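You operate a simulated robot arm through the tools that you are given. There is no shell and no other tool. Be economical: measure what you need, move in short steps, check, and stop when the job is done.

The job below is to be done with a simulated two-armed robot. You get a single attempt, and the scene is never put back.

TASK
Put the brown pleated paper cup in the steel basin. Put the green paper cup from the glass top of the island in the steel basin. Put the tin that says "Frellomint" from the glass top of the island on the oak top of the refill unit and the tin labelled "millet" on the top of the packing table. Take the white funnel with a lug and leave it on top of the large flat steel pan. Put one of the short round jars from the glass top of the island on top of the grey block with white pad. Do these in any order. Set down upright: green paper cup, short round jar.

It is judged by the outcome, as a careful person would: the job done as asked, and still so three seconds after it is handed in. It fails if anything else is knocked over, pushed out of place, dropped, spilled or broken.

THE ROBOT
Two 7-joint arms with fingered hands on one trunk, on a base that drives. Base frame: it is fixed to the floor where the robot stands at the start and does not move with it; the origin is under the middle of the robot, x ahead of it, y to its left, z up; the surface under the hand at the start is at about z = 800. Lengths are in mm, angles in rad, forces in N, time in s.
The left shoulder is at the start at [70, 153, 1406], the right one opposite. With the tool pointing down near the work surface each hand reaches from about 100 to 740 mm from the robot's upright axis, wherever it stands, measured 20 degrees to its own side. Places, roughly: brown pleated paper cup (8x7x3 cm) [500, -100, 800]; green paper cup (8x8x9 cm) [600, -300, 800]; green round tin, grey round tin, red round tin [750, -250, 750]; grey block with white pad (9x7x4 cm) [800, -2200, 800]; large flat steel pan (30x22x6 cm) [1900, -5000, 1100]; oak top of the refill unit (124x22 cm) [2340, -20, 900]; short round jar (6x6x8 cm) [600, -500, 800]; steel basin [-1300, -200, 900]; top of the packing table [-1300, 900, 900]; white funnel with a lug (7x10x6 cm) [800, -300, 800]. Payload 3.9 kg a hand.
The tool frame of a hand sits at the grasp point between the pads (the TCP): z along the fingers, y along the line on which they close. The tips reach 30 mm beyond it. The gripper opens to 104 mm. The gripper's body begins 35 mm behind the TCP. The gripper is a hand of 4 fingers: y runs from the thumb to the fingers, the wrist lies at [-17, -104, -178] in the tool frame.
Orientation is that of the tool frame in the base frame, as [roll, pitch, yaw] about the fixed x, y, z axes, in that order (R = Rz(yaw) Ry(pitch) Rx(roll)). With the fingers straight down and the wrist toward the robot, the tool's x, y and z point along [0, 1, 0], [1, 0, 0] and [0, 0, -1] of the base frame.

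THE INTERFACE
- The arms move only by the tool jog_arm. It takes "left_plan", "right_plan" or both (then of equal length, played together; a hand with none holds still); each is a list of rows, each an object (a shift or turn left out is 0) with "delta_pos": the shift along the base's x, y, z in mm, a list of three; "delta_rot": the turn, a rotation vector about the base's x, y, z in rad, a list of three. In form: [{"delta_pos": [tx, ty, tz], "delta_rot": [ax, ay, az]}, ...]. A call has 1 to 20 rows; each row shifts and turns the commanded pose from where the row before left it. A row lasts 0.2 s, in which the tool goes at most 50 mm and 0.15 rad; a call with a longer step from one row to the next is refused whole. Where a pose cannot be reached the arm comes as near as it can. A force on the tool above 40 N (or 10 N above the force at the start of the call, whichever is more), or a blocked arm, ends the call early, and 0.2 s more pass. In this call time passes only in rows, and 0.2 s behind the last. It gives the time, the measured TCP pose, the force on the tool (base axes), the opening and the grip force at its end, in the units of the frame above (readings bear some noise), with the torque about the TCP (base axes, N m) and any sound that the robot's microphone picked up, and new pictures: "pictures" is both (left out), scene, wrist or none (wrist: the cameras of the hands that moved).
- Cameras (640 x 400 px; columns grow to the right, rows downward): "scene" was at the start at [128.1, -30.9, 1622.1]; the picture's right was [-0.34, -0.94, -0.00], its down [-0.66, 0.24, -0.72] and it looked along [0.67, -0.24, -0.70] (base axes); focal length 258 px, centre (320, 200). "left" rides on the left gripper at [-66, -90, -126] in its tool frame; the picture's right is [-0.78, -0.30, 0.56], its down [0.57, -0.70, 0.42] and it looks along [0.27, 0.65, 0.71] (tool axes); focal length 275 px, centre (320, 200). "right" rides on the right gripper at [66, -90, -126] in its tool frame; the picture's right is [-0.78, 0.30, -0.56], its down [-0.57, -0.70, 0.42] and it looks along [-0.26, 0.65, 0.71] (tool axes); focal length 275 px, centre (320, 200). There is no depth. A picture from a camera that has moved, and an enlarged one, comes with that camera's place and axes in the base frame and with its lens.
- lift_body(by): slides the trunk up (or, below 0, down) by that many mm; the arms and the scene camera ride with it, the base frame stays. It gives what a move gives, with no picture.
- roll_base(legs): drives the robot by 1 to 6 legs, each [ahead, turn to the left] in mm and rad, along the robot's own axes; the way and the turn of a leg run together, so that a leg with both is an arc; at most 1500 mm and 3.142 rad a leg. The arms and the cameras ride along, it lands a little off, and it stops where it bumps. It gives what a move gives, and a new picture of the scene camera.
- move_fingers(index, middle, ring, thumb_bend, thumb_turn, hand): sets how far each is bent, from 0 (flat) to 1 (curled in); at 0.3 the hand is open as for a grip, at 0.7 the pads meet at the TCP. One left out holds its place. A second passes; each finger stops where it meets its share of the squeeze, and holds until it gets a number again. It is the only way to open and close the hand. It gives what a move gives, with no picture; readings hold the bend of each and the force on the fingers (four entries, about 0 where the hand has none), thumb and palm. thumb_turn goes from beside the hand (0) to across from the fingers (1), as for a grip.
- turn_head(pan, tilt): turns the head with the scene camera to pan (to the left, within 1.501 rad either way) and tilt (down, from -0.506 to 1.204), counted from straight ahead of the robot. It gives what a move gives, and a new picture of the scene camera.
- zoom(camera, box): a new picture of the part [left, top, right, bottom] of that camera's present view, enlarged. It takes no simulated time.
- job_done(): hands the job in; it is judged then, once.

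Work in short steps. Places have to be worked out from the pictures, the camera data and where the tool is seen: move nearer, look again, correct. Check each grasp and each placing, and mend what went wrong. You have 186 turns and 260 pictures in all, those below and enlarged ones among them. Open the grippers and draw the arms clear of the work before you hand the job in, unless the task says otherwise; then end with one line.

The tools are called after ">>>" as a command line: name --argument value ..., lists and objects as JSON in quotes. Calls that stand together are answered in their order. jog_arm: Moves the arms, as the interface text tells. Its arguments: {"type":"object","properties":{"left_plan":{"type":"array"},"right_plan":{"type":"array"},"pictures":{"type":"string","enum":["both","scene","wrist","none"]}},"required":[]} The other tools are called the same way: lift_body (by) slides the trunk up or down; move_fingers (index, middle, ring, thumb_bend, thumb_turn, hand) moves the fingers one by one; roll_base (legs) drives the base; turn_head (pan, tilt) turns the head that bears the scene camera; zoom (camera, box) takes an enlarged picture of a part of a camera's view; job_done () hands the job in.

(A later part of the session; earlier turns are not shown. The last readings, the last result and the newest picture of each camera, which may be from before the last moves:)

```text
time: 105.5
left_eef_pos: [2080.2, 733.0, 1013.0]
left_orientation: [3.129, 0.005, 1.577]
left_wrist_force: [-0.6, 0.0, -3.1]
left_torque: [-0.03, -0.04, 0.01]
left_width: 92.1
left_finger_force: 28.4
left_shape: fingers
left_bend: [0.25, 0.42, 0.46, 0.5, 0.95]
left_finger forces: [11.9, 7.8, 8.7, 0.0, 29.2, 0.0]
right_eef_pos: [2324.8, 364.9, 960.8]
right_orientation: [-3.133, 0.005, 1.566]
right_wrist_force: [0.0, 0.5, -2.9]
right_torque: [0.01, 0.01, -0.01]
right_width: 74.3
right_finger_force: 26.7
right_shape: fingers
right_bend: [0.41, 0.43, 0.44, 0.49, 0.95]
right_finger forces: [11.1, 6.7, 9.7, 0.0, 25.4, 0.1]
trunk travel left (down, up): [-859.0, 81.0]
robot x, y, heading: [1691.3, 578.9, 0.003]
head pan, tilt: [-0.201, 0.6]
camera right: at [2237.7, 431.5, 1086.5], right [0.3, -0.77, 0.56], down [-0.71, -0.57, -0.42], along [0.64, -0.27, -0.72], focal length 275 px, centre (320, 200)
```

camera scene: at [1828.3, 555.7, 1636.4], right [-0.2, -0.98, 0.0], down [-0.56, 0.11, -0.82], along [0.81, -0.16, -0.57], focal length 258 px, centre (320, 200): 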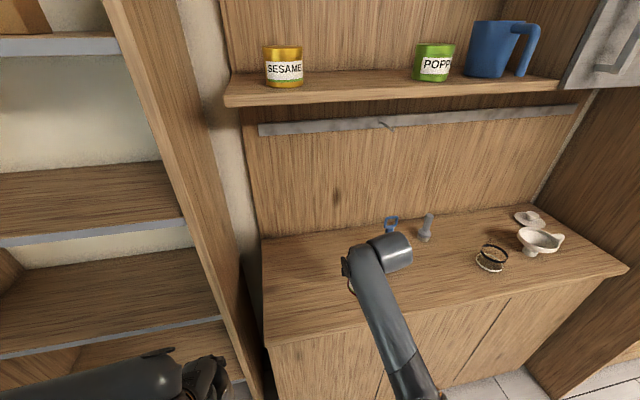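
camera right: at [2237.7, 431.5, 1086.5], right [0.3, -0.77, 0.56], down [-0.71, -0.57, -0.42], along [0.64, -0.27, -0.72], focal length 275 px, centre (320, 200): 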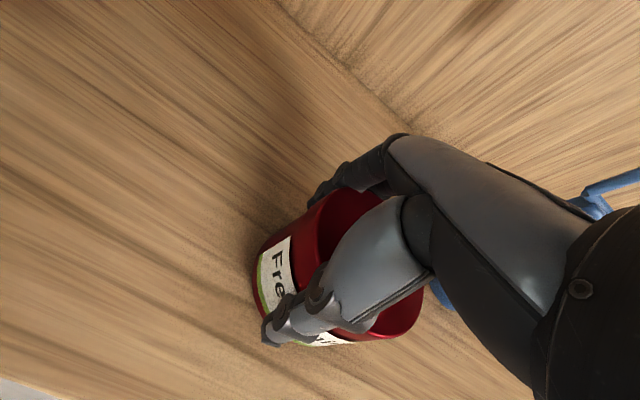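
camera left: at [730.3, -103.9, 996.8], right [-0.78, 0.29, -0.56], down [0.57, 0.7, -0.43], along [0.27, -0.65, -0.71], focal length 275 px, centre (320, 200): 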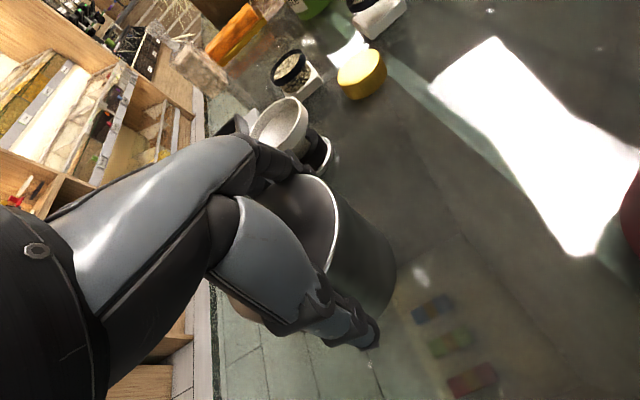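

No contact yet; continuing slowly.

>>> jog_arm --right_plan '[{"delta_pos": [0, 0, -5]}, {"delta_pos": [0, 0, -5]}, {"delta_pos": [0, 0, -5]}, {"delta_pos": [0, 0, -5]}]' --pictures "wrist"

```text
time: 106.7
left_eef_pos: [2077.1, 733.0, 1014.1]
left_orientation: [3.128, 0.005, 1.578]
left_wrist_force: [0.9, 0.7, -2.2]
left_torque: [0.01, 0.03, 0.0]
left_width: 91.9
left_finger_force: 28.1
left_shape: fingers
left_bend: [0.25, 0.42, 0.46, 0.5, 0.95]
left_finger forces: [11.9, 7.8, 8.6, 0.0, 29.1, 0.0]
right_eef_pos: [2330.6, 365.9, 953.8]
right_orientation: [3.122, 0.007, 1.568]
right_wrist_force: [-7.6, 1.3, 23.7]
right_torque: [-0.55, -0.53, -0.14]
right_width: 74.1
right_finger_force: 31.8
right_shape: fingers
right_bend: [0.41, 0.43, 0.43, 0.5, 0.94]
right_finger forces: [14.3, 6.1, 10.8, 0.1, 32.7, 0.1]
trunk travel left (down, up): [-859.0, 81.0]
robot x, y, heading: [1688.8, 574.4, 0.006]
head pan, tilt: [-0.201, 0.6]
stopped in row 4 (right hand): the force on the tool passed its limit at 41 N (the readings are from after the stop); the commanded pose is now the measured one
camera right: at [2238.7, 433.1, 1076.7], right [0.28, -0.77, 0.57], down [-0.69, -0.57, -0.43], along [0.66, -0.27, -0.7], focal length 275 px, centre (320, 200)
```

right: 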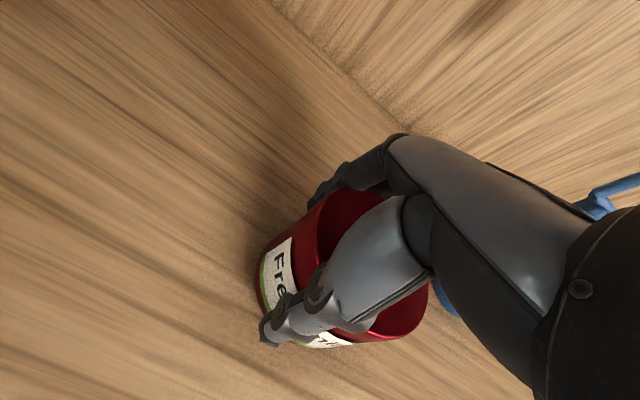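

It touched down (top at z about 900). I ease up slightly, release, and raise the hand.

>>> jog_arm --right_plan '[{"delta_pos": [-3, 0, 3]}]' --pictures "none"

>>> move_fingers --hand "right" --index 0.2 --middle 0.2 --ring 0.2 --thumb_bend 0.2

>>> jog_arm --right_plan '[{"delta_pos": [0, 0, 20]}, {"delta_pos": [0, 0, 35]}, {"delta_pos": [0, 0, 45]}, {"delta_pos": [-20, 0, 40]}, {"delta_pos": [-45, 0, 0]}, {"delta_pos": [-45, 0, 0]}, {"delta_pos": [-45, 0, 0]}]' --pictures "both"

```text
time: 107.1
left_eef_pos: [2079.3, 734.0, 1013.1]
left_orientation: [3.129, 0.006, 1.576]
left_wrist_force: [-0.3, 0.8, -2.1]
left_torque: [-0.03, -0.01, -0.02]
left_width: 92.2
left_finger_force: 28.5
left_shape: fingers
left_bend: [0.25, 0.42, 0.46, 0.5, 0.95]
left_finger forces: [11.9, 7.7, 8.6, 0.0, 29.1, 0.0]
right_eef_pos: [2327.1, 366.5, 953.5]
right_orientation: [3.128, 0.009, 1.567]
right_wrist_force: [5.9, 0.2, 16.3]
right_torque: [-0.47, -0.95, 0.18]
right_width: 73.9
right_finger_force: 32.6
right_shape: fingers
right_bend: [0.4, 0.42, 0.42, 0.5, 0.95]
right_finger forces: [17.9, 8.0, 13.4, 0.0, 25.7, 0.1]
trunk travel left (down, up): [-859.0, 81.0]
robot x, y, heading: [1688.0, 575.1, -0.002]
head pan, tilt: [-0.201, 0.6]
```

```text
time: 108.1
left_eef_pos: [2078.0, 732.8, 1012.8]
left_orientation: [3.131, 0.005, 1.576]
left_wrist_force: [-1.0, 0.3, -2.8]
left_torque: [-0.06, 0.02, 0.02]
left_width: 92.3
left_finger_force: 28.9
left_shape: fingers
left_bend: [0.25, 0.42, 0.46, 0.5, 0.95]
left_finger forces: [11.9, 7.7, 8.6, 0.0, 29.1, 0.0]
right_eef_pos: [2328.7, 364.6, 950.5]
right_orientation: [3.134, 0.006, 1.566]
right_wrist_force: [-0.3, -0.2, 0.7]
right_torque: [0.0, 0.01, 0.0]
right_width: 126.3
right_finger_force: 0.0
right_shape: fingers
right_bend: [0.2, 0.2, 0.2, 0.2, 0.97]
right_finger forces: [0.1, 0.0, 0.0, 0.0, 0.0, 0.1]
trunk travel left (down, up): [-859.0, 81.0]
robot x, y, heading: [1684.6, 573.6, 0.004]
head pan, tilt: [-0.201, 0.6]
```

```text
time: 109.7
left_eef_pos: [2077.5, 733.0, 1013.7]
left_orientation: [3.128, 0.005, 1.576]
left_wrist_force: [-0.6, 0.2, -2.5]
left_torque: [-0.03, 0.01, 0.0]
left_width: 92.0
left_finger_force: 28.7
left_shape: fingers
left_bend: [0.25, 0.42, 0.46, 0.5, 0.95]
left_finger forces: [11.8, 7.7, 8.6, 0.1, 29.1, 0.0]
right_eef_pos: [2167.7, 365.6, 1092.1]
right_orientation: [3.132, 0.005, 1.568]
right_wrist_force: [-1.0, 0.3, 0.2]
right_torque: [0.01, 0.01, 0.01]
right_width: 126.9
right_finger_force: 0.1
right_shape: fingers
right_bend: [0.2, 0.2, 0.2, 0.2, 0.97]
right_finger forces: [0.0, 0.0, 0.0, 0.0, 0.1, 0.0]
trunk travel left (down, up): [-859.0, 81.0]
robot x, y, heading: [1690.8, 576.0, 0.002]
head pan, tilt: [-0.201, 0.6]
camera scene: at [1822.8, 556.0, 1637.0], right [-0.2, -0.98, 0.0], down [-0.55, 0.11, -0.83], along [0.81, -0.17, -0.56], focal length 258 px, centre (320, 200)
camera right: at [2078.7, 433.8, 1215.2], right [0.29, -0.77, 0.56], down [-0.7, -0.57, -0.43], along [0.65, -0.27, -0.71], focal length 275 px, centre (320, 200)
```

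scene: 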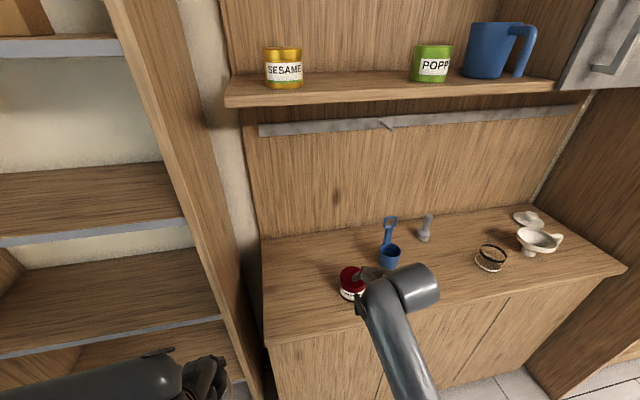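
right: 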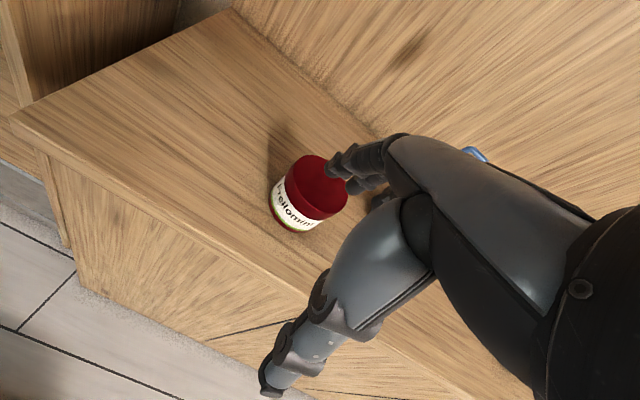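

Frellomint stands on the oak top. I back off, turn around and drive to the packing table with the millet tin.

>>> roll_base --legs '[[-350, 0], [0, 1.57], [0, 1.57], [900, 0], [800, 0]]'

>>> turn_head --pan 0.0 --tilt 0.6

```text
time: 127.8
left_eef_pos: [-752.6, 426.0, 1014.9]
left_orientation: [3.128, 0.007, -1.573]
left_wrist_force: [0.0, -1.3, -3.1]
left_torque: [0.05, 0.01, -0.01]
left_width: 91.0
left_finger_force: 27.3
left_shape: fingers
left_bend: [0.26, 0.42, 0.46, 0.5, 0.95]
left_finger forces: [11.4, 7.4, 8.2, 0.0, 27.2, 0.1]
right_eef_pos: [-842.8, 792.4, 1091.0]
right_orientation: [3.133, 0.006, -1.579]
right_wrist_force: [-0.1, -0.3, -1.0]
right_torque: [0.01, 0.01, 0.04]
right_width: 126.6
right_finger_force: 0.0
right_shape: fingers
right_bend: [0.2, 0.2, 0.2, 0.2, 0.97]
right_finger forces: [0.0, 0.1, 0.0, 0.0, 0.1, 0.1]
trunk travel left (down, up): [-859.0, 81.0]
robot x, y, heading: [-363.7, 581.8, 3.131]
head pan, tilt: [-0.201, 0.6]
camera scene: at [-496.7, 596.3, 1636.8], right [0.21, 0.98, 0.0], down [0.55, -0.12, -0.83], along [-0.81, 0.17, -0.56], focal length 258 px, centre (320, 200)
```

scene: 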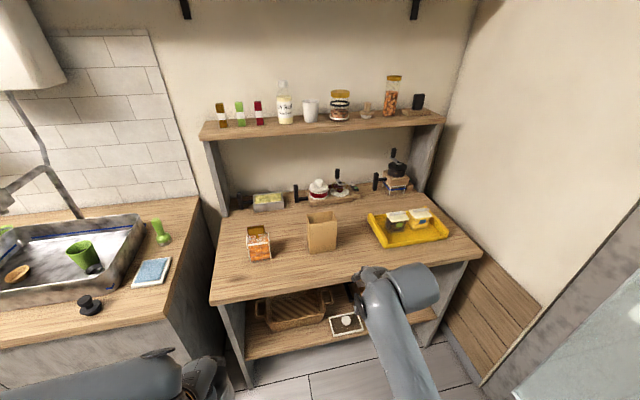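

```text
time: 128.6
left_eef_pos: [-754.1, 426.7, 1012.8]
left_orientation: [3.132, 0.004, -1.573]
left_wrist_force: [-0.3, -0.8, -2.3]
left_torque: [0.0, 0.01, -0.01]
left_width: 91.0
left_finger_force: 27.0
left_shape: fingers
left_bend: [0.26, 0.42, 0.46, 0.5, 0.95]
left_finger forces: [11.6, 7.4, 8.3, 0.0, 27.1, 0.0]
right_eef_pos: [-843.7, 792.1, 1090.6]
right_orientation: [3.135, 0.006, -1.578]
right_wrist_force: [0.2, 0.2, -0.1]
right_torque: [-0.01, -0.03, 0.03]
right_width: 126.7
right_finger_force: 0.0
right_shape: fingers
right_bend: [0.2, 0.2, 0.2, 0.2, 0.97]
right_finger forces: [0.0, 0.0, 0.0, 0.0, 0.1, 0.0]
trunk travel left (down, up): [-859.0, 81.0]
robot x, y, heading: [-361.9, 580.2, 3.137]
head pan, tilt: [0.0, 0.6]
camera scene: at [-500.0, 578.8, 1636.7], right [0.01, 1.0, 0.0], down [0.57, 0.0, -0.82], along [-0.82, 0.01, -0.57], focal length 258 px, centre (320, 200)
```

scene: 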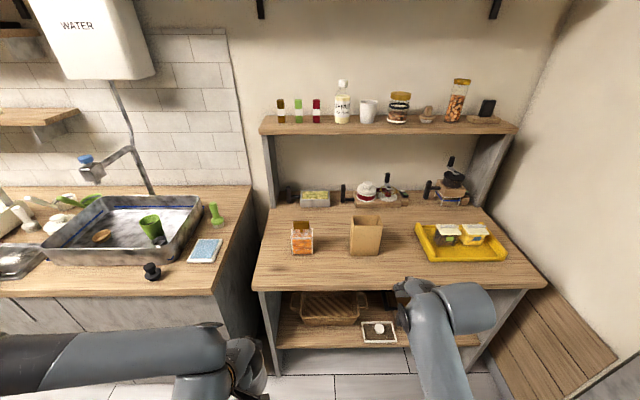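

I choose a free spot between the little box and the paper bag, about [-1140,624]. I shift the robot to the right while approaching.

>>> roll_base --legs '[[0, -0.42], [260, 0], [0, 0.42]]'

>>> zoom --camera "left" --box '[0, 0, 640, 400]'

```text
time: 132.9
left_eef_pos: [-988.4, 535.2, 1013.1]
left_orientation: [3.128, 0.002, -1.573]
left_wrist_force: [-0.7, 0.4, -2.2]
left_torque: [-0.02, -0.02, -0.03]
left_width: 90.8
left_finger_force: 26.7
left_shape: fingers
left_bend: [0.26, 0.42, 0.46, 0.5, 0.95]
left_finger forces: [11.4, 7.3, 8.2, 0.0, 26.9, 0.0]
right_eef_pos: [-1077.5, 902.8, 1089.9]
right_orientation: [3.136, 0.005, -1.581]
right_wrist_force: [0.9, -1.1, -0.6]
right_torque: [0.01, 0.05, -0.02]
right_width: 126.5
right_finger_force: 0.0
right_shape: fingers
right_bend: [0.2, 0.2, 0.2, 0.2, 0.97]
right_finger forces: [0.1, 0.0, 0.0, 0.0, 0.1, 0.0]
trunk travel left (down, up): [-859.0, 81.0]
robot x, y, heading: [-595.7, 687.7, 3.134]
head pan, tilt: [0.0, 0.6]
camera scene: at [-733.5, 687.1, 1636.7], right [0.01, 1.0, 0.0], down [0.57, -0.01, -0.82], along [-0.82, 0.01, -0.57], focal length 258 px, centre (320, 200)
```

scene: 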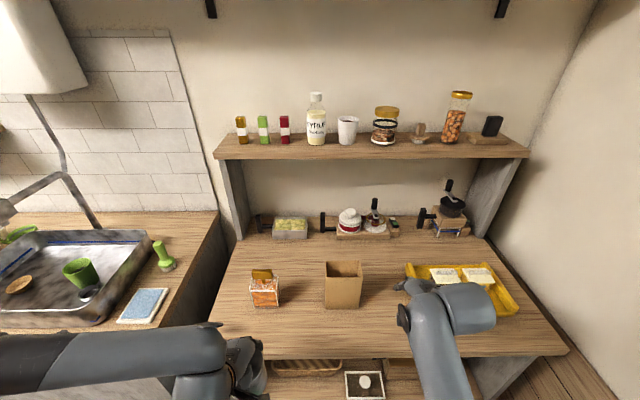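

```text
1.00 times, centred on (320, 200) of left (not enlarged: the box is as wide or as high as the picture)
camera zoom: at [-897.1, 598.2, 1138.0], right [0.29, 0.78, -0.56], down [0.69, -0.57, -0.44], along [-0.66, -0.26, -0.71], focal length 275 px, centre (320, 200)
```

zoom: 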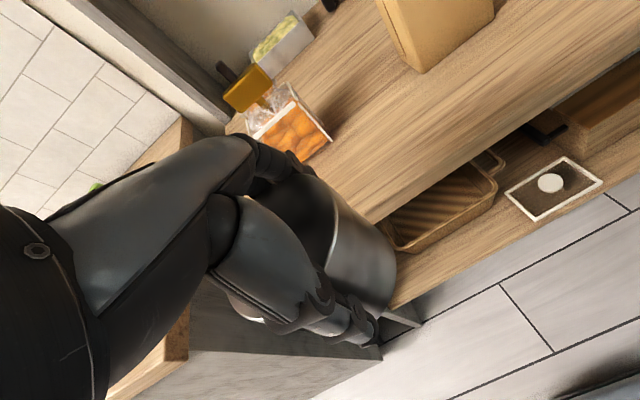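

Spot confirmed at [-1145,628]. I move left hand sideways first, then ahead and down.

>>> jog_arm --left_plan '[{"delta_pos": [0, 45, 10]}, {"delta_pos": [0, 48, 10]}, {"delta_pos": [-45, 0, 0]}, {"delta_pos": [-45, 0, 0]}, {"delta_pos": [-45, 0, -10]}, {"delta_pos": [-22, 0, -20]}, {"delta_pos": [0, 0, -25]}]' --pictures "both"

```text
time: 134.5
left_eef_pos: [-1144.4, 627.3, 978.3]
left_orientation: [3.131, 0.006, -1.573]
left_wrist_force: [0.6, -0.4, -2.9]
left_torque: [0.01, 0.01, 0.0]
left_width: 90.4
left_finger_force: 26.7
left_shape: fingers
left_bend: [0.26, 0.42, 0.47, 0.49, 0.95]
left_finger forces: [11.2, 7.4, 8.4, 0.1, 26.6, 0.0]
right_eef_pos: [-1077.5, 900.9, 1091.1]
right_orientation: [3.135, 0.006, -1.582]
right_wrist_force: [0.2, 1.1, -0.1]
right_torque: [0.01, 0.02, 0.06]
right_width: 126.6
right_finger_force: 0.0
right_shape: fingers
right_bend: [0.2, 0.2, 0.2, 0.2, 0.97]
right_finger forces: [0.0, 0.1, 0.0, 0.0, 0.0, 0.1]
trunk travel left (down, up): [-859.0, 81.0]
robot x, y, heading: [-599.3, 691.1, 3.131]
head pan, tilt: [0.0, 0.6]
camera scene: at [-733.9, 685.5, 1636.7], right [0.01, 1.0, 0.0], down [0.57, 0.0, -0.82], along [-0.82, 0.01, -0.57], focal length 258 px, centre (320, 200)
camera left: at [-1053.7, 690.4, 1103.5], right [0.29, 0.78, -0.56], down [0.69, -0.57, -0.44], along [-0.66, -0.26, -0.71], focal length 275 px, centre (320, 200)
```

scene: 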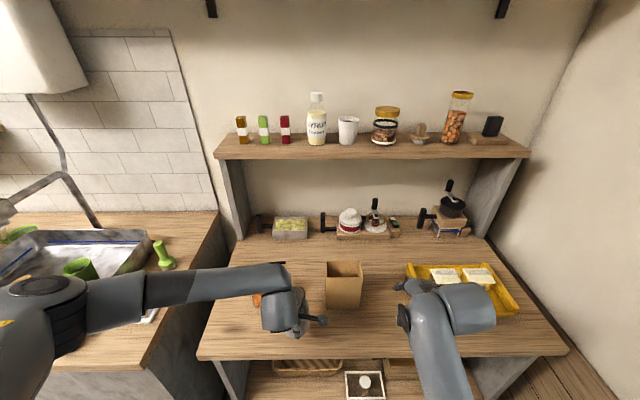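
left: 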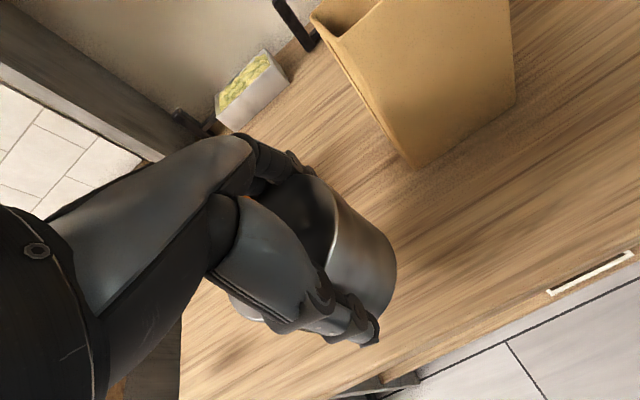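

Clear of the box and bag. I lower slowly to contact.

>>> jog_arm --left_plan '[{"delta_pos": [0, 0, -7]}, {"delta_pos": [0, 0, -6]}, {"delta_pos": [0, 0, -5]}, {"delta_pos": [0, 0, -5]}, {"delta_pos": [0, 0, -5]}, {"delta_pos": [0, 0, -5]}]' --pictures "none"

```text
time: 135.9
left_eef_pos: [-1144.9, 628.1, 944.9]
left_orientation: [3.131, 0.005, -1.575]
left_wrist_force: [-0.7, 0.1, -1.9]
left_torque: [0.03, 0.0, 0.02]
left_width: 90.8
left_finger_force: 26.6
left_shape: fingers
left_bend: [0.26, 0.42, 0.47, 0.49, 0.95]
left_finger forces: [11.1, 7.3, 8.4, 0.1, 26.5, 0.0]
right_eef_pos: [-1076.9, 901.7, 1090.9]
right_orientation: [3.134, 0.004, -1.582]
right_wrist_force: [-0.9, 0.4, 1.2]
right_torque: [-0.01, 0.0, -0.01]
right_width: 126.7
right_finger_force: 0.0
right_shape: fingers
right_bend: [0.2, 0.2, 0.2, 0.2, 0.97]
right_finger forces: [0.1, 0.0, 0.1, 0.0, 0.0, 0.0]
trunk travel left (down, up): [-859.0, 81.0]
robot x, y, heading: [-597.1, 686.5, 3.136]
head pan, tilt: [0.0, 0.6]
```

No contact yet; I continue in 4 mm steps.

>>> jog_arm --left_plan '[{"delta_pos": [0, 0, -4]}, {"delta_pos": [0, 0, -4]}, {"delta_pos": [0, 0, -4]}, {"delta_pos": [0, 0, -4]}, {"delta_pos": [0, 0, -4]}, {"delta_pos": [0, 0, -4]}]' --pictures "wrist"

```text
time: 137.3
left_eef_pos: [-1144.9, 627.1, 920.5]
left_orientation: [3.128, 0.007, -1.575]
left_wrist_force: [0.0, 0.1, -2.4]
left_torque: [0.01, 0.02, -0.01]
left_width: 90.4
left_finger_force: 26.7
left_shape: fingers
left_bend: [0.26, 0.42, 0.47, 0.49, 0.95]
left_finger forces: [10.9, 7.3, 8.4, 0.0, 26.6, 0.0]
right_eef_pos: [-1077.3, 901.5, 1089.2]
right_orientation: [3.135, 0.004, -1.582]
right_wrist_force: [0.3, 0.3, -0.2]
right_torque: [0.01, -0.04, -0.01]
right_width: 126.6
right_finger_force: 0.0
right_shape: fingers
right_bend: [0.2, 0.2, 0.2, 0.2, 0.97]
right_finger forces: [0.0, 0.0, 0.0, 0.1, 0.1, 0.1]
trunk travel left (down, up): [-859.0, 81.0]
robot x, y, heading: [-594.1, 685.6, 3.134]
head pan, tilt: [0.0, 0.6]
camera left: at [-1054.0, 690.7, 1045.8], right [0.29, 0.78, -0.56], down [0.69, -0.57, -0.44], along [-0.66, -0.26, -0.71], focal length 275 px, centre (320, 200)
```

left: 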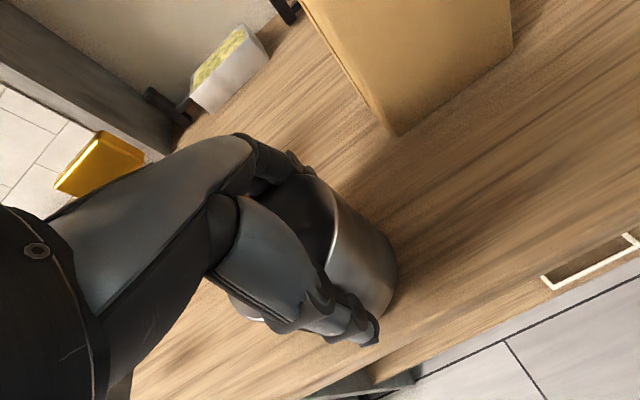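

Table is lower than assumed, so its front edge lies farther; I move 18 mm farther in and continue down.

>>> jog_arm --left_plan '[{"delta_pos": [-18, 0, -4]}, {"delta_pos": [0, 0, -5]}, {"delta_pos": [0, 0, -5]}, {"delta_pos": [0, 0, -5]}, {"delta_pos": [0, 0, -5]}, {"delta_pos": [0, 0, -5]}, {"delta_pos": [0, 0, -5]}, {"delta_pos": [0, 0, -5]}]' --pictures "wrist"

```text
time: 138.2
left_eef_pos: [-1165.9, 629.9, 914.8]
left_orientation: [3.113, 0.011, -1.576]
left_wrist_force: [7.6, -1.3, 25.6]
left_torque: [-0.63, 0.75, 0.24]
left_width: 91.3
left_finger_force: 34.0
left_shape: fingers
left_bend: [0.26, 0.41, 0.46, 0.5, 0.95]
left_finger forces: [15.3, 8.5, 11.2, 0.1, 33.1, 0.0]
right_eef_pos: [-1072.8, 900.9, 1092.5]
right_orientation: [3.13, 0.008, -1.581]
right_wrist_force: [-0.6, -0.3, 0.0]
right_torque: [0.02, 0.01, 0.0]
right_width: 126.5
right_finger_force: 0.0
right_shape: fingers
right_bend: [0.2, 0.2, 0.2, 0.2, 0.97]
right_finger forces: [0.1, 0.0, 0.0, 0.0, 0.1, 0.0]
trunk travel left (down, up): [-859.0, 81.0]
robot x, y, heading: [-595.2, 686.6, 3.14]
head pan, tilt: [0.0, 0.6]
stopped in row 4 (left hand): the force on the tool passed its limit at 43 N (the readings are from after the stop); the commanded pose is now the measured one
camera left: at [-1072.2, 692.6, 1039.1], right [0.28, 0.78, -0.56], down [0.69, -0.57, -0.45], along [-0.67, -0.25, -0.7], focal length 275 px, centre (320, 200)
```

left: 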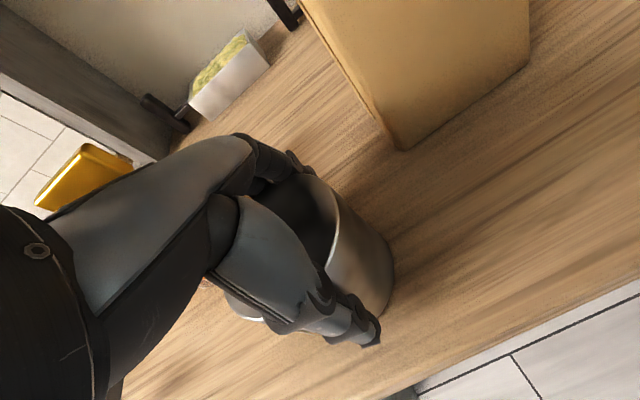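

Contact at 914.8. I release and raise the hand.

>>> jog_arm --left_plan '[{"delta_pos": [2, 0, 3]}]' --pictures "none"

>>> move_fingers --hand "left" --index 0.18 --middle 0.18 --ring 0.18 --thumb_bend 0.2

>>> jog_arm --left_plan '[{"delta_pos": [0, 0, 20]}, {"delta_pos": [0, 0, 35]}, {"delta_pos": [0, 0, 45]}, {"delta_pos": [0, 0, 40]}, {"delta_pos": [45, 0, 0]}, {"delta_pos": [45, -10, 0]}, {"delta_pos": [45, -10, 0]}]' --pictures "both"

```text
time: 138.6
left_eef_pos: [-1165.2, 629.4, 916.2]
left_orientation: [3.117, 0.011, -1.575]
left_wrist_force: [0.3, -0.3, 19.2]
left_torque: [-0.5, 0.83, 0.01]
left_width: 91.4
left_finger_force: 33.2
left_shape: fingers
left_bend: [0.26, 0.41, 0.45, 0.5, 0.95]
left_finger forces: [17.0, 9.1, 11.5, 0.0, 29.2, 0.1]
right_eef_pos: [-1074.0, 902.1, 1092.1]
right_orientation: [3.133, 0.006, -1.583]
right_wrist_force: [-0.8, 0.0, -0.1]
right_torque: [-0.01, 0.01, 0.0]
right_width: 126.8
right_finger_force: 0.1
right_shape: fingers
right_bend: [0.2, 0.2, 0.2, 0.2, 0.97]
right_finger forces: [0.0, 0.0, 0.0, 0.1, 0.1, 0.0]
trunk travel left (down, up): [-859.0, 81.0]
robot x, y, heading: [-594.1, 687.9, 3.134]
head pan, tilt: [0.0, 0.6]
```

```text
time: 139.6
left_eef_pos: [-1165.9, 628.6, 913.2]
left_orientation: [3.123, 0.009, -1.575]
left_wrist_force: [-0.1, 0.0, 0.6]
left_torque: [0.01, 0.01, 0.03]
left_width: 129.4
left_finger_force: 0.0
left_shape: fingers
left_bend: [0.18, 0.18, 0.18, 0.2, 0.97]
left_finger forces: [0.1, 0.0, 0.1, 0.0, 0.1, 0.0]
right_eef_pos: [-1077.4, 900.2, 1088.9]
right_orientation: [3.135, 0.004, -1.581]
right_wrist_force: [-0.8, -0.7, 0.0]
right_torque: [0.0, 0.01, -0.01]
right_width: 126.8
right_finger_force: 0.1
right_shape: fingers
right_bend: [0.2, 0.2, 0.2, 0.2, 0.97]
right_finger forces: [0.1, 0.1, 0.0, 0.0, 0.1, 0.1]
trunk travel left (down, up): [-859.0, 81.0]
robot x, y, heading: [-595.1, 687.7, 3.133]
head pan, tilt: [0.0, 0.6]
```

```text
time: 141.2
left_eef_pos: [-1029.6, 607.9, 1054.9]
left_orientation: [3.119, 0.008, -1.574]
left_wrist_force: [-0.3, 0.9, 0.2]
left_torque: [-0.02, 0.03, 0.0]
left_width: 129.4
left_finger_force: 0.0
left_shape: fingers
left_bend: [0.18, 0.18, 0.18, 0.2, 0.97]
left_finger forces: [0.1, 0.1, 0.0, 0.0, 0.0, 0.0]
right_eef_pos: [-1076.2, 900.7, 1091.5]
right_orientation: [3.133, 0.007, -1.581]
right_wrist_force: [0.3, -0.2, -0.6]
right_torque: [0.02, 0.02, 0.01]
right_width: 126.5
right_finger_force: 0.0
right_shape: fingers
right_bend: [0.2, 0.2, 0.2, 0.2, 0.97]
right_finger forces: [0.0, 0.1, 0.0, 0.1, 0.0, 0.1]
trunk travel left (down, up): [-859.0, 81.0]
robot x, y, heading: [-595.7, 688.1, 3.131]
head pan, tilt: [0.0, 0.6]
camera scene: at [-731.6, 685.1, 1636.9], right [0.01, 1.0, 0.0], down [0.56, 0.0, -0.83], along [-0.83, 0.01, -0.56], focal length 258 px, centre (320, 200)
camera left: at [-936.9, 671.2, 1179.3], right [0.29, 0.78, -0.56], down [0.69, -0.57, -0.44], along [-0.67, -0.26, -0.7], focal length 275 px, centre (320, 200)
```

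scene: 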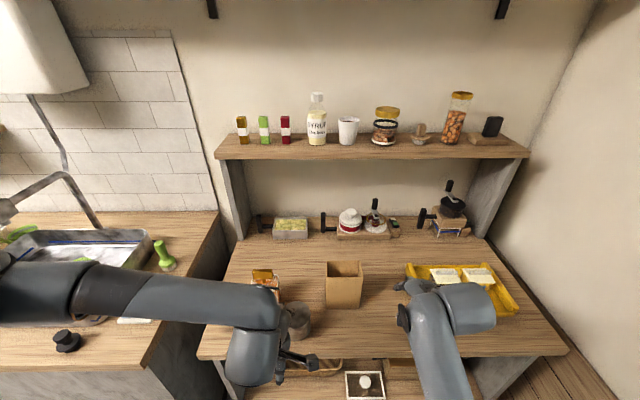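
left: 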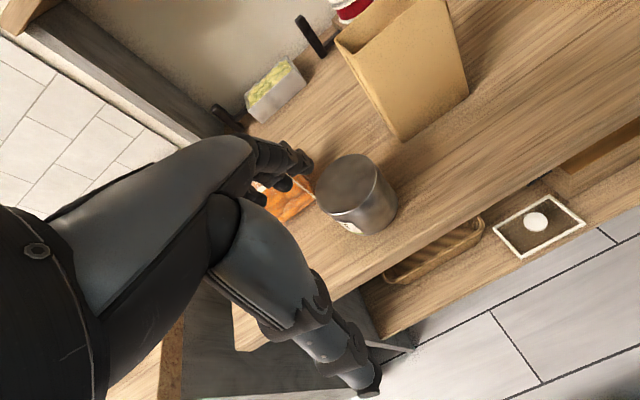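

The tin stands. I verify its label and spot.

>>> zoom --camera "left" --box '[250, 130, 450, 260]'

>>> roll_base --legs '[[-300, 0], [0, 1.57], [900, 0]]'

```text
3.08 times, centred on (350, 195) of left
camera zoom: at [-936.9, 671.2, 1179.3], right [0.29, 0.78, -0.56], down [0.69, -0.57, -0.44], along [-0.67, -0.26, -0.7], focal length 847 px, centre (228, 215)
```

zoom: 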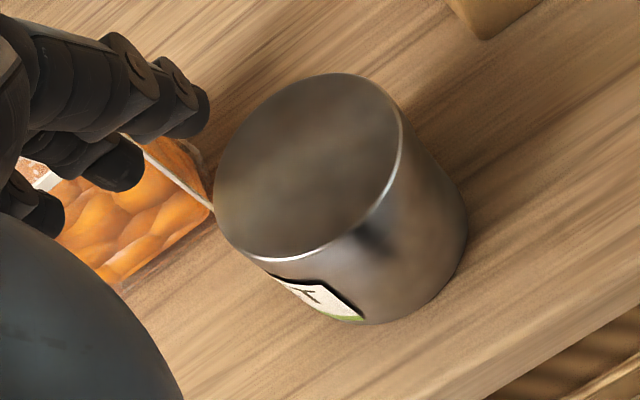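

```text
time: 151.4
left_eef_pos: [-232.1, -653.6, 1054.1]
left_orientation: [3.121, 0.008, -0.008]
left_wrist_force: [0.4, -0.8, 0.5]
left_torque: [-0.03, 0.01, 0.0]
left_width: 129.1
left_finger_force: 0.0
left_shape: fingers
left_bend: [0.18, 0.18, 0.18, 0.2, 0.97]
left_finger forces: [0.0, 0.0, 0.0, 0.0, 0.0, 0.0]
right_eef_pos: [-524.2, -697.6, 1091.0]
right_orientation: [3.132, 0.005, -0.016]
right_wrist_force: [-0.5, 0.3, -0.4]
right_torque: [-0.02, 0.02, 0.03]
right_width: 126.6
right_finger_force: 0.2
right_shape: fingers
right_bend: [0.2, 0.2, 0.2, 0.2, 0.97]
right_finger forces: [0.0, 0.0, 0.0, 0.1, 0.1, 0.0]
trunk travel left (down, up): [-859.0, 81.0]
robot x, y, heading: [-305.2, -215.9, -1.589]
head pan, tilt: [0.0, 0.6]
camera scene: at [-308.8, -358.2, 1636.9], right [-1.0, 0.01, 0.0], down [0.01, 0.56, -0.83], along [-0.01, -0.83, -0.56], focal length 258 px, centre (320, 200)
```

scene: 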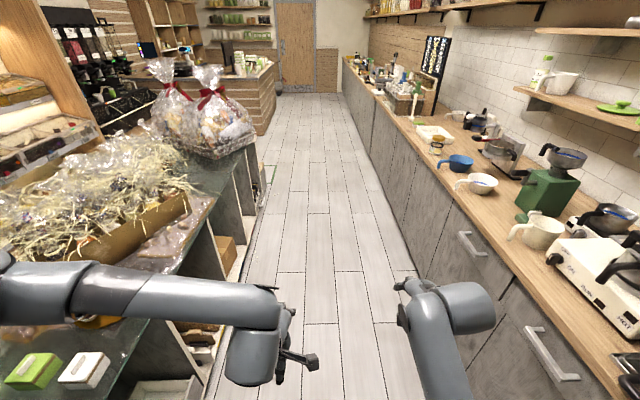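

Label ends in "T" on the grey tin, fine. The funnel, jar and grey block are all best reached from the island's far (+x) side, so I drive back around the left end into that aisle.

>>> roll_base --legs '[[-800, 0], [0, 1.58], [1000, 0], [720, 0], [0, -1.57]]'

```text
time: 171.7
left_eef_pos: [1491.5, 126.2, 1055.3]
left_orientation: [3.119, 0.008, -0.023]
left_wrist_force: [-0.2, 0.6, -0.1]
left_torque: [-0.02, 0.0, 0.02]
left_width: 129.4
left_finger_force: 0.0
left_shape: fingers
left_bend: [0.18, 0.18, 0.18, 0.2, 0.97]
left_finger forces: [0.0, 0.1, 0.0, 0.0, 0.1, 0.0]
right_eef_pos: [1200.1, 85.1, 1090.1]
right_orientation: [3.135, 0.004, -0.03]
right_wrist_force: [0.0, 0.2, -0.1]
right_torque: [-0.02, -0.04, -0.01]
right_width: 126.3
right_finger_force: 0.0
right_shape: fingers
right_bend: [0.2, 0.2, 0.2, 0.2, 0.97]
right_finger forces: [0.0, 0.1, 0.0, 0.1, 0.0, 0.0]
trunk travel left (down, up): [-859.0, 81.0]
robot x, y, heading: [1423.6, 564.6, -1.6]
head pan, tilt: [0.0, 0.6]
camera scene: at [1418.9, 421.7, 1636.7], right [-1.0, 0.03, 0.0], down [0.02, 0.56, -0.82], along [-0.02, -0.82, -0.57], focal length 258 px, centre (320, 200)
```

scene: 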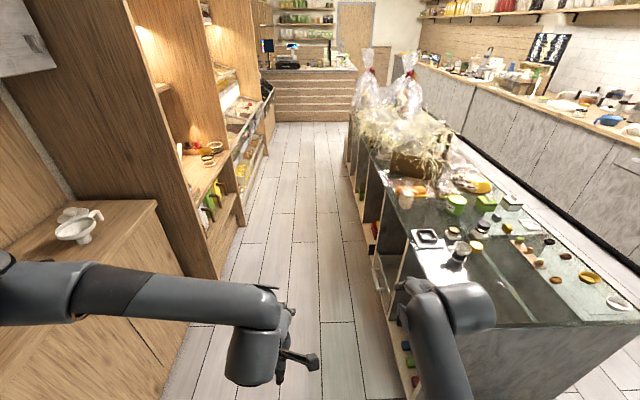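

The aisle is wide enough. I drive down beside the jars and turn to face the island.

>>> roll_base --legs '[[900, 0], [0, -1.54]]'

>>> turn_head --pan 0.0 --tilt 0.8

>>> zoom --camera "scene" --box '[200, 120, 460, 290]'

```text
time: 180.2
left_eef_pos: [959.0, -422.1, 1055.3]
left_orientation: [3.124, 0.009, -1.56]
left_wrist_force: [0.1, 0.5, -0.4]
left_torque: [0.03, -0.02, 0.01]
left_width: 129.2
left_finger_force: 0.0
left_shape: fingers
left_bend: [0.18, 0.18, 0.18, 0.2, 0.97]
left_finger forces: [0.0, 0.0, 0.0, 0.1, 0.0, 0.0]
right_eef_pos: [909.3, -132.3, 1090.8]
right_orientation: [3.135, 0.005, -1.568]
right_wrist_force: [0.2, 0.0, 0.3]
right_torque: [-0.01, 0.01, 0.02]
right_width: 126.7
right_finger_force: 0.0
right_shape: fingers
right_bend: [0.2, 0.2, 0.2, 0.2, 0.97]
right_finger forces: [0.0, 0.0, 0.0, 0.1, 0.0, 0.1]
trunk travel left (down, up): [-859.0, 81.0]
robot x, y, heading: [1398.2, -338.3, -3.131]
head pan, tilt: [0.0, 0.6]
camera scene: at [1256.1, -341.5, 1636.7], right [-0.01, 1.0, 0.0], down [0.56, 0.0, -0.83], along [-0.82, -0.01, -0.57], focal length 258 px, centre (320, 200)
```

scene: 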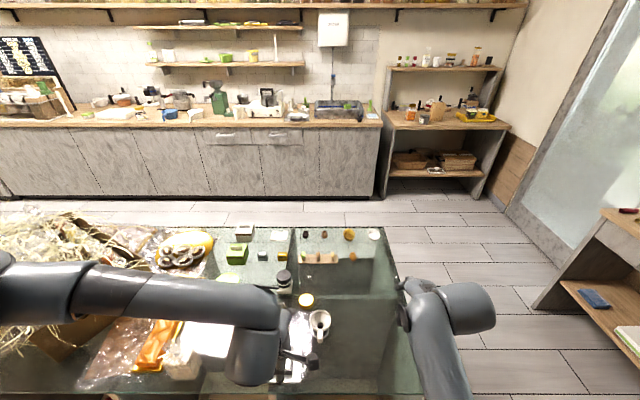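

```text
time: 180.9
left_eef_pos: [959.6, -423.2, 1055.3]
left_orientation: [3.122, 0.011, -1.561]
left_wrist_force: [-0.1, -0.1, -0.3]
left_torque: [-0.02, 0.0, -0.02]
left_width: 129.1
left_finger_force: 0.1
left_shape: fingers
left_bend: [0.18, 0.18, 0.18, 0.2, 0.97]
left_finger forces: [0.1, 0.0, 0.1, 0.0, 0.0, 0.0]
right_eef_pos: [908.9, -131.2, 1090.6]
right_orientation: [3.133, 0.005, -1.569]
right_wrist_force: [0.5, 0.8, 0.3]
right_torque: [0.0, 0.01, 0.0]
right_width: 126.7
right_finger_force: 0.1
right_shape: fingers
right_bend: [0.2, 0.2, 0.2, 0.2, 0.97]
right_finger forces: [0.1, 0.0, 0.0, 0.1, 0.1, 0.1]
trunk travel left (down, up): [-859.0, 81.0]
robot x, y, heading: [1395.0, -338.2, -3.135]
head pan, tilt: [0.0, 0.799]
camera scene: at [1263.8, -340.9, 1619.9], right [-0.01, 1.0, 0.0], down [0.72, 0.0, -0.7], along [-0.7, 0.0, -0.72], focal length 258 px, centre (320, 200)
```

scene: 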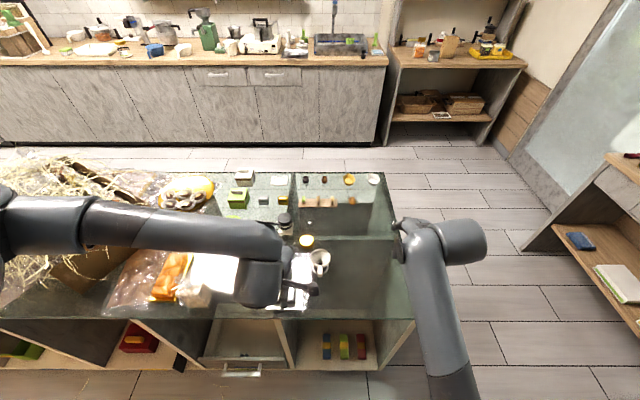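

```text
2.35 times, centred on (330, 205) of scene
camera zoom: at [1263.8, -340.9, 1619.9], right [-0.01, 1.0, 0.0], down [0.72, 0.0, -0.7], along [-0.7, 0.0, -0.72], focal length 606 px, centre (296, 188)
```

zoom: 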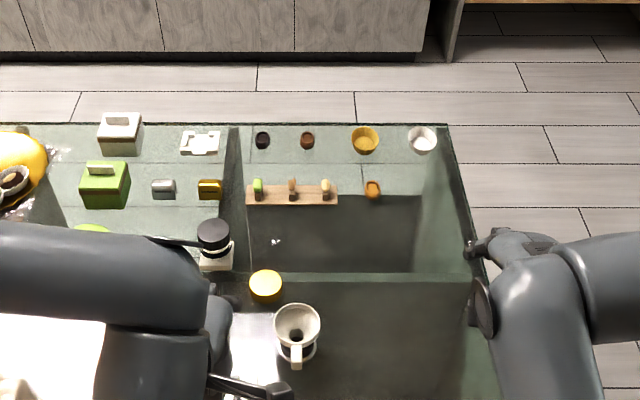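

I re-position: shift the robot about 95 mm to its left (-y) and drive in close to the island edge.

>>> roll_base --legs '[[0, -0.6], [-170, 0], [0, 0.59], [265, 0]]'

>>> zoom --camera "left" --box '[0, 0, 640, 400]'

>>> zoom --camera "right" --box '[0, 0, 640, 400]'

```text
time: 187.1
left_eef_pos: [835.5, -512.2, 1054.5]
left_orientation: [3.122, 0.009, -1.568]
left_wrist_force: [1.2, -0.2, 0.6]
left_torque: [-0.01, 0.03, -0.03]
left_width: 129.5
left_finger_force: 0.1
left_shape: fingers
left_bend: [0.18, 0.18, 0.18, 0.2, 0.97]
left_finger forces: [0.0, 0.1, 0.0, 0.1, 0.1, 0.1]
right_eef_pos: [788.8, -221.9, 1092.2]
right_orientation: [3.133, 0.006, -1.576]
right_wrist_force: [-0.7, -0.4, 0.6]
right_torque: [-0.01, 0.02, -0.01]
right_width: 126.5
right_finger_force: 0.1
right_shape: fingers
right_bend: [0.2, 0.2, 0.2, 0.2, 0.97]
right_finger forces: [0.0, 0.0, 0.0, 0.0, 0.1, 0.1]
trunk travel left (down, up): [-859.0, 81.0]
robot x, y, heading: [1268.1, -428.4, 3.142]
head pan, tilt: [0.0, 0.799]
camera scene: at [1141.0, -433.7, 1620.1], right [0.0, 1.0, 0.0], down [0.72, 0.0, -0.7], along [-0.7, 0.0, -0.72], focal length 258 px, centre (320, 200)
```

scene: 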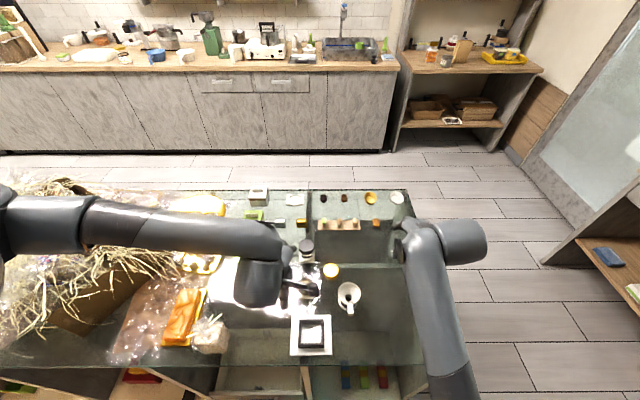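

```text
1.00 times, centred on (320, 200) of left (not enlarged: the box is as wide or as high as the picture)
camera zoom: at [927.5, -448.9, 1179.3], right [0.28, 0.78, -0.56], down [0.69, -0.57, -0.44], along [-0.66, -0.26, -0.7], focal length 275 px, centre (320, 200)
```

zoom: 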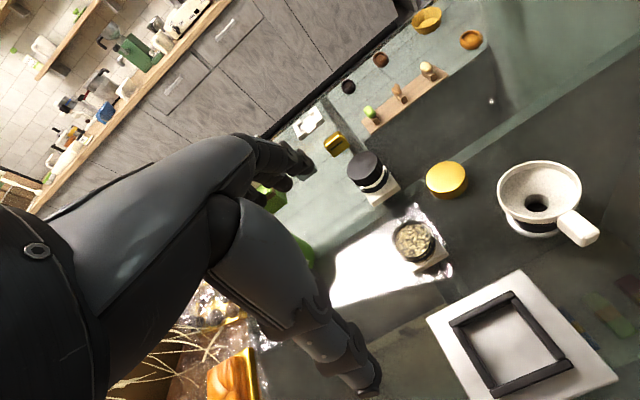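

```text
1.00 times, centred on (320, 200) of right (not enlarged: the box is as wide or as high as the picture)
camera zoom: at [879.1, -287.6, 1215.0], right [-0.29, 0.77, 0.56], down [0.7, 0.57, -0.43], along [-0.65, 0.27, -0.71], focal length 275 px, centre (320, 200)
```

zoom: 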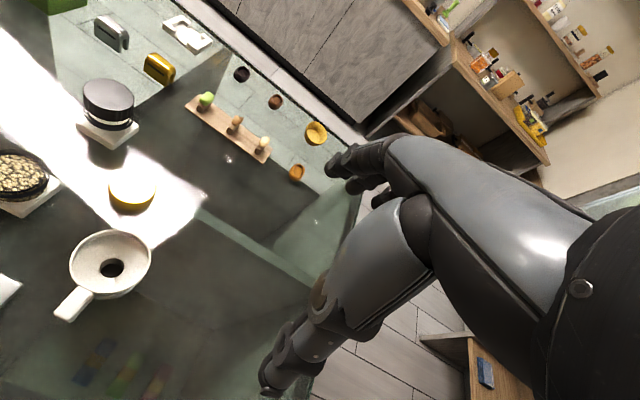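

Stereo gives jar lid centre [649,-472,883], funnel rim [800,-342,862]. I bring the left hand over the black-lidded jar.

>>> move_fingers --hand "left" --index 0.3 --middle 0.3 --ring 0.3 --thumb_bend 0.33

>>> jog_arm --left_plan '[{"delta_pos": [-46, 13, 0]}, {"delta_pos": [-46, 13, 0]}, {"delta_pos": [-46, 13, 0]}, {"delta_pos": [-47, 13, 0]}, {"delta_pos": [0, 0, -45]}, {"delta_pos": [0, 0, -45]}]' --pictures "wrist"

```text
time: 188.1
left_eef_pos: [833.5, -511.6, 1054.7]
left_orientation: [3.123, 0.009, -1.57]
left_wrist_force: [0.7, -0.2, 0.6]
left_torque: [0.0, -0.01, -0.02]
left_width: 101.3
left_finger_force: 0.1
left_shape: fingers
left_bend: [0.3, 0.3, 0.3, 0.33, 0.97]
left_finger forces: [0.0, 0.0, 0.0, 0.0, 0.0, 0.0]
right_eef_pos: [786.4, -221.1, 1090.4]
right_orientation: [3.134, 0.004, -1.576]
right_wrist_force: [0.3, -0.6, 0.5]
right_torque: [-0.02, 0.02, -0.02]
right_width: 126.6
right_finger_force: 0.0
right_shape: fingers
right_bend: [0.2, 0.2, 0.2, 0.2, 0.97]
right_finger forces: [0.0, 0.0, 0.1, 0.0, 0.0, 0.0]
trunk travel left (down, up): [-859.0, 81.0]
robot x, y, heading: [1272.5, -433.8, 3.141]
head pan, tilt: [0.0, 0.799]
```

```text
time: 189.5
left_eef_pos: [650.7, -460.2, 963.9]
left_orientation: [3.121, 0.008, -1.569]
left_wrist_force: [0.1, -0.3, 0.0]
left_torque: [-0.07, -0.05, -0.03]
left_width: 101.2
left_finger_force: 0.1
left_shape: fingers
left_bend: [0.3, 0.3, 0.3, 0.33, 0.97]
left_finger forces: [0.0, 0.1, 0.1, 0.0, 0.1, 0.1]
right_eef_pos: [786.0, -221.6, 1090.3]
right_orientation: [3.136, 0.006, -1.577]
right_wrist_force: [0.3, 0.3, -0.6]
right_torque: [-0.02, 0.0, -0.01]
right_width: 126.4
right_finger_force: 0.0
right_shape: fingers
right_bend: [0.2, 0.2, 0.2, 0.2, 0.97]
right_finger forces: [0.0, 0.1, 0.1, 0.0, 0.0, 0.1]
trunk travel left (down, up): [-859.0, 81.0]
robot x, y, heading: [1269.3, -426.0, 3.142]
head pan, tilt: [0.0, 0.799]
camera left: at [741.2, -397.1, 1088.1], right [0.28, 0.78, -0.56], down [0.69, -0.57, -0.44], along [-0.66, -0.26, -0.7], focal length 275 px, centre (320, 200)
```

left: 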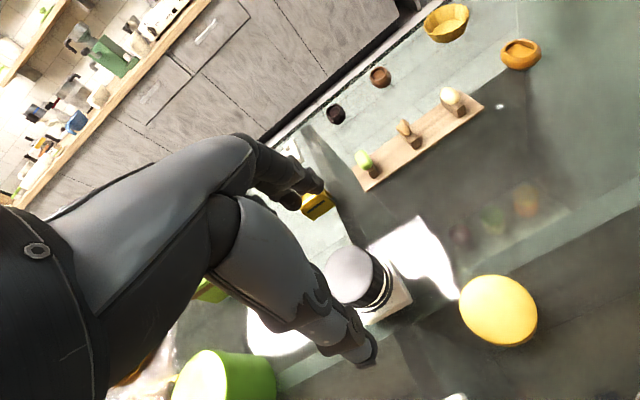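

Jar at about [643,-471]. I shift 7 mm and lower to z 900, then check.

>>> jog_arm --left_plan '[{"delta_pos": [-7, 2, -30]}, {"delta_pos": [0, 0, -30]}]' --pictures "wrist"

```text
time: 190.1
left_eef_pos: [643.3, -457.3, 902.9]
left_orientation: [3.121, 0.009, -1.569]
left_wrist_force: [0.8, 0.1, -0.4]
left_torque: [0.04, 0.03, -0.03]
left_width: 101.1
left_finger_force: 0.1
left_shape: fingers
left_bend: [0.3, 0.3, 0.3, 0.33, 0.97]
left_finger forces: [0.0, 0.0, 0.0, 0.0, 0.0, 0.0]
right_eef_pos: [785.0, -219.9, 1091.6]
right_orientation: [3.134, 0.005, -1.576]
right_wrist_force: [-0.7, 0.2, -0.1]
right_torque: [-0.01, -0.03, -0.01]
right_width: 126.8
right_finger_force: 0.1
right_shape: fingers
right_bend: [0.2, 0.2, 0.2, 0.2, 0.97]
right_finger forces: [0.0, 0.0, 0.0, 0.0, 0.0, 0.0]
trunk travel left (down, up): [-859.0, 81.0]
robot x, y, heading: [1265.9, -435.3, 3.137]
head pan, tilt: [0.0, 0.799]
camera left: at [733.9, -394.2, 1028.3], right [0.28, 0.78, -0.56], down [0.69, -0.57, -0.44], along [-0.66, -0.26, -0.7], focal length 275 px, centre (320, 200)
```

left: 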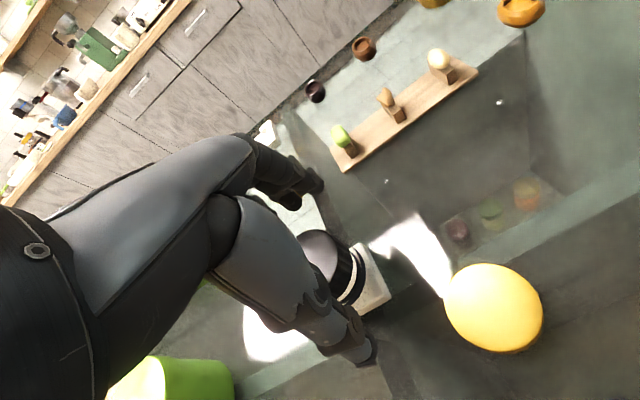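

Well aligned. I lower to z 860 and close.

>>> jog_arm --left_plan '[{"delta_pos": [0, 0, -15]}, {"delta_pos": [0, 0, -15]}, {"delta_pos": [0, 0, -13]}]' --pictures "none"

>>> move_fingers --hand "left" --index 0.55 --middle 0.55 --ring 0.55 --thumb_bend 0.55

>>> zoom --camera "left" --box '[180, 130, 500, 400]'

```text
time: 190.9
left_eef_pos: [641.8, -458.7, 862.0]
left_orientation: [3.119, 0.009, -1.57]
left_wrist_force: [0.5, -0.6, -1.0]
left_torque: [-0.02, 0.01, 0.0]
left_width: 101.1
left_finger_force: 0.0
left_shape: fingers
left_bend: [0.3, 0.3, 0.3, 0.33, 0.97]
left_finger forces: [0.0, 0.1, 0.1, 0.0, 0.0, 0.0]
right_eef_pos: [786.0, -219.9, 1091.0]
right_orientation: [3.134, 0.006, -1.576]
right_wrist_force: [0.1, -0.5, 0.5]
right_torque: [0.0, -0.04, 0.01]
right_width: 126.5
right_finger_force: 0.0
right_shape: fingers
right_bend: [0.2, 0.2, 0.2, 0.2, 0.97]
right_finger forces: [0.0, 0.1, 0.0, 0.0, 0.0, 0.1]
trunk travel left (down, up): [-859.0, 81.0]
robot x, y, heading: [1270.4, -430.4, 3.141]
head pan, tilt: [0.0, 0.799]
```

```text
time: 191.9
left_eef_pos: [642.2, -458.0, 861.9]
left_orientation: [3.122, 0.01, -1.569]
left_wrist_force: [-0.6, 0.0, -0.5]
left_torque: [0.0, 0.0, -0.01]
left_width: 41.4
left_finger_force: 0.4
left_shape: fingers
left_bend: [0.55, 0.55, 0.55, 0.55, 0.97]
left_finger forces: [0.0, 0.1, 0.0, 0.0, 0.2, 0.0]
right_eef_pos: [784.8, -220.0, 1091.2]
right_orientation: [3.133, 0.005, -1.577]
right_wrist_force: [-0.3, 0.5, -0.4]
right_torque: [0.01, 0.02, 0.01]
right_width: 126.6
right_finger_force: 0.1
right_shape: fingers
right_bend: [0.2, 0.2, 0.2, 0.2, 0.97]
right_finger forces: [0.0, 0.0, 0.1, 0.0, 0.0, 0.0]
trunk travel left (down, up): [-859.0, 81.0]
robot x, y, heading: [1269.5, -429.6, 3.14]
head pan, tilt: [0.0, 0.799]
```

```text
1.48 times, centred on (340, 265) of left
camera zoom: at [733.8, -394.0, 985.6], right [0.28, 0.78, -0.56], down [0.69, -0.57, -0.44], along [-0.66, -0.26, -0.7], focal length 408 px, centre (290, 104)
```

zoom: 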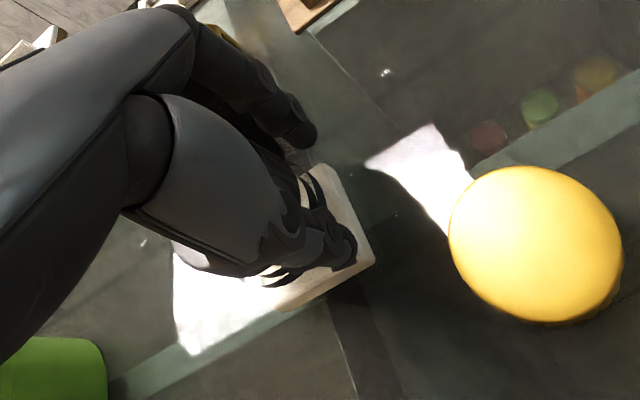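

Barely touching; the jar body is slim. I close further.

>>> move_fingers --hand "left" --index 0.64 --middle 0.64 --ring 0.64 --thumb_bend 0.6

>>> zoom --camera "left" --box '[180, 130, 500, 400]'

```text
time: 192.9
left_eef_pos: [642.0, -457.7, 861.8]
left_orientation: [3.123, 0.007, -1.569]
left_wrist_force: [0.3, -0.1, 1.2]
left_torque: [0.0, -0.03, -0.01]
left_width: 30.3
left_finger_force: 6.8
left_shape: fingers
left_bend: [0.64, 0.6, 0.61, 0.56, 0.96]
left_finger forces: [0.1, 3.7, 3.0, 0.1, 6.2, 0.0]
right_eef_pos: [786.8, -221.3, 1090.5]
right_orientation: [3.134, 0.006, -1.577]
right_wrist_force: [-0.1, -0.2, -0.4]
right_torque: [0.02, 0.0, -0.01]
right_width: 126.6
right_finger_force: 0.1
right_shape: fingers
right_bend: [0.2, 0.2, 0.2, 0.2, 0.97]
right_finger forces: [0.1, 0.0, 0.0, 0.1, 0.0, 0.0]
trunk travel left (down, up): [-859.0, 81.0]
robot x, y, heading: [1270.0, -431.6, 3.144]
head pan, tilt: [0.0, 0.799]
```

```text
1.48 times, centred on (340, 265) of left
camera zoom: at [733.7, -394.2, 985.6], right [0.28, 0.78, -0.56], down [0.69, -0.57, -0.44], along [-0.66, -0.26, -0.7], focal length 408 px, centre (290, 104)
```

zoom: 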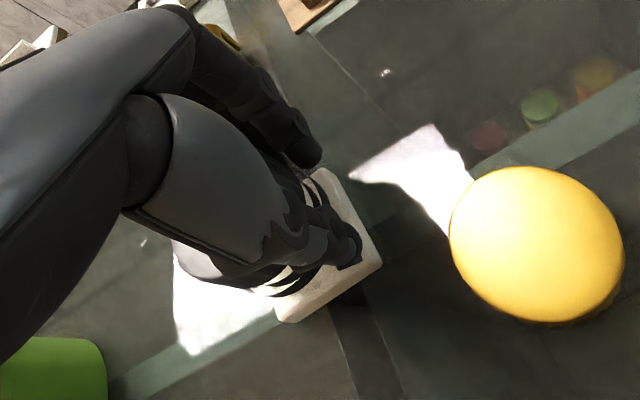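

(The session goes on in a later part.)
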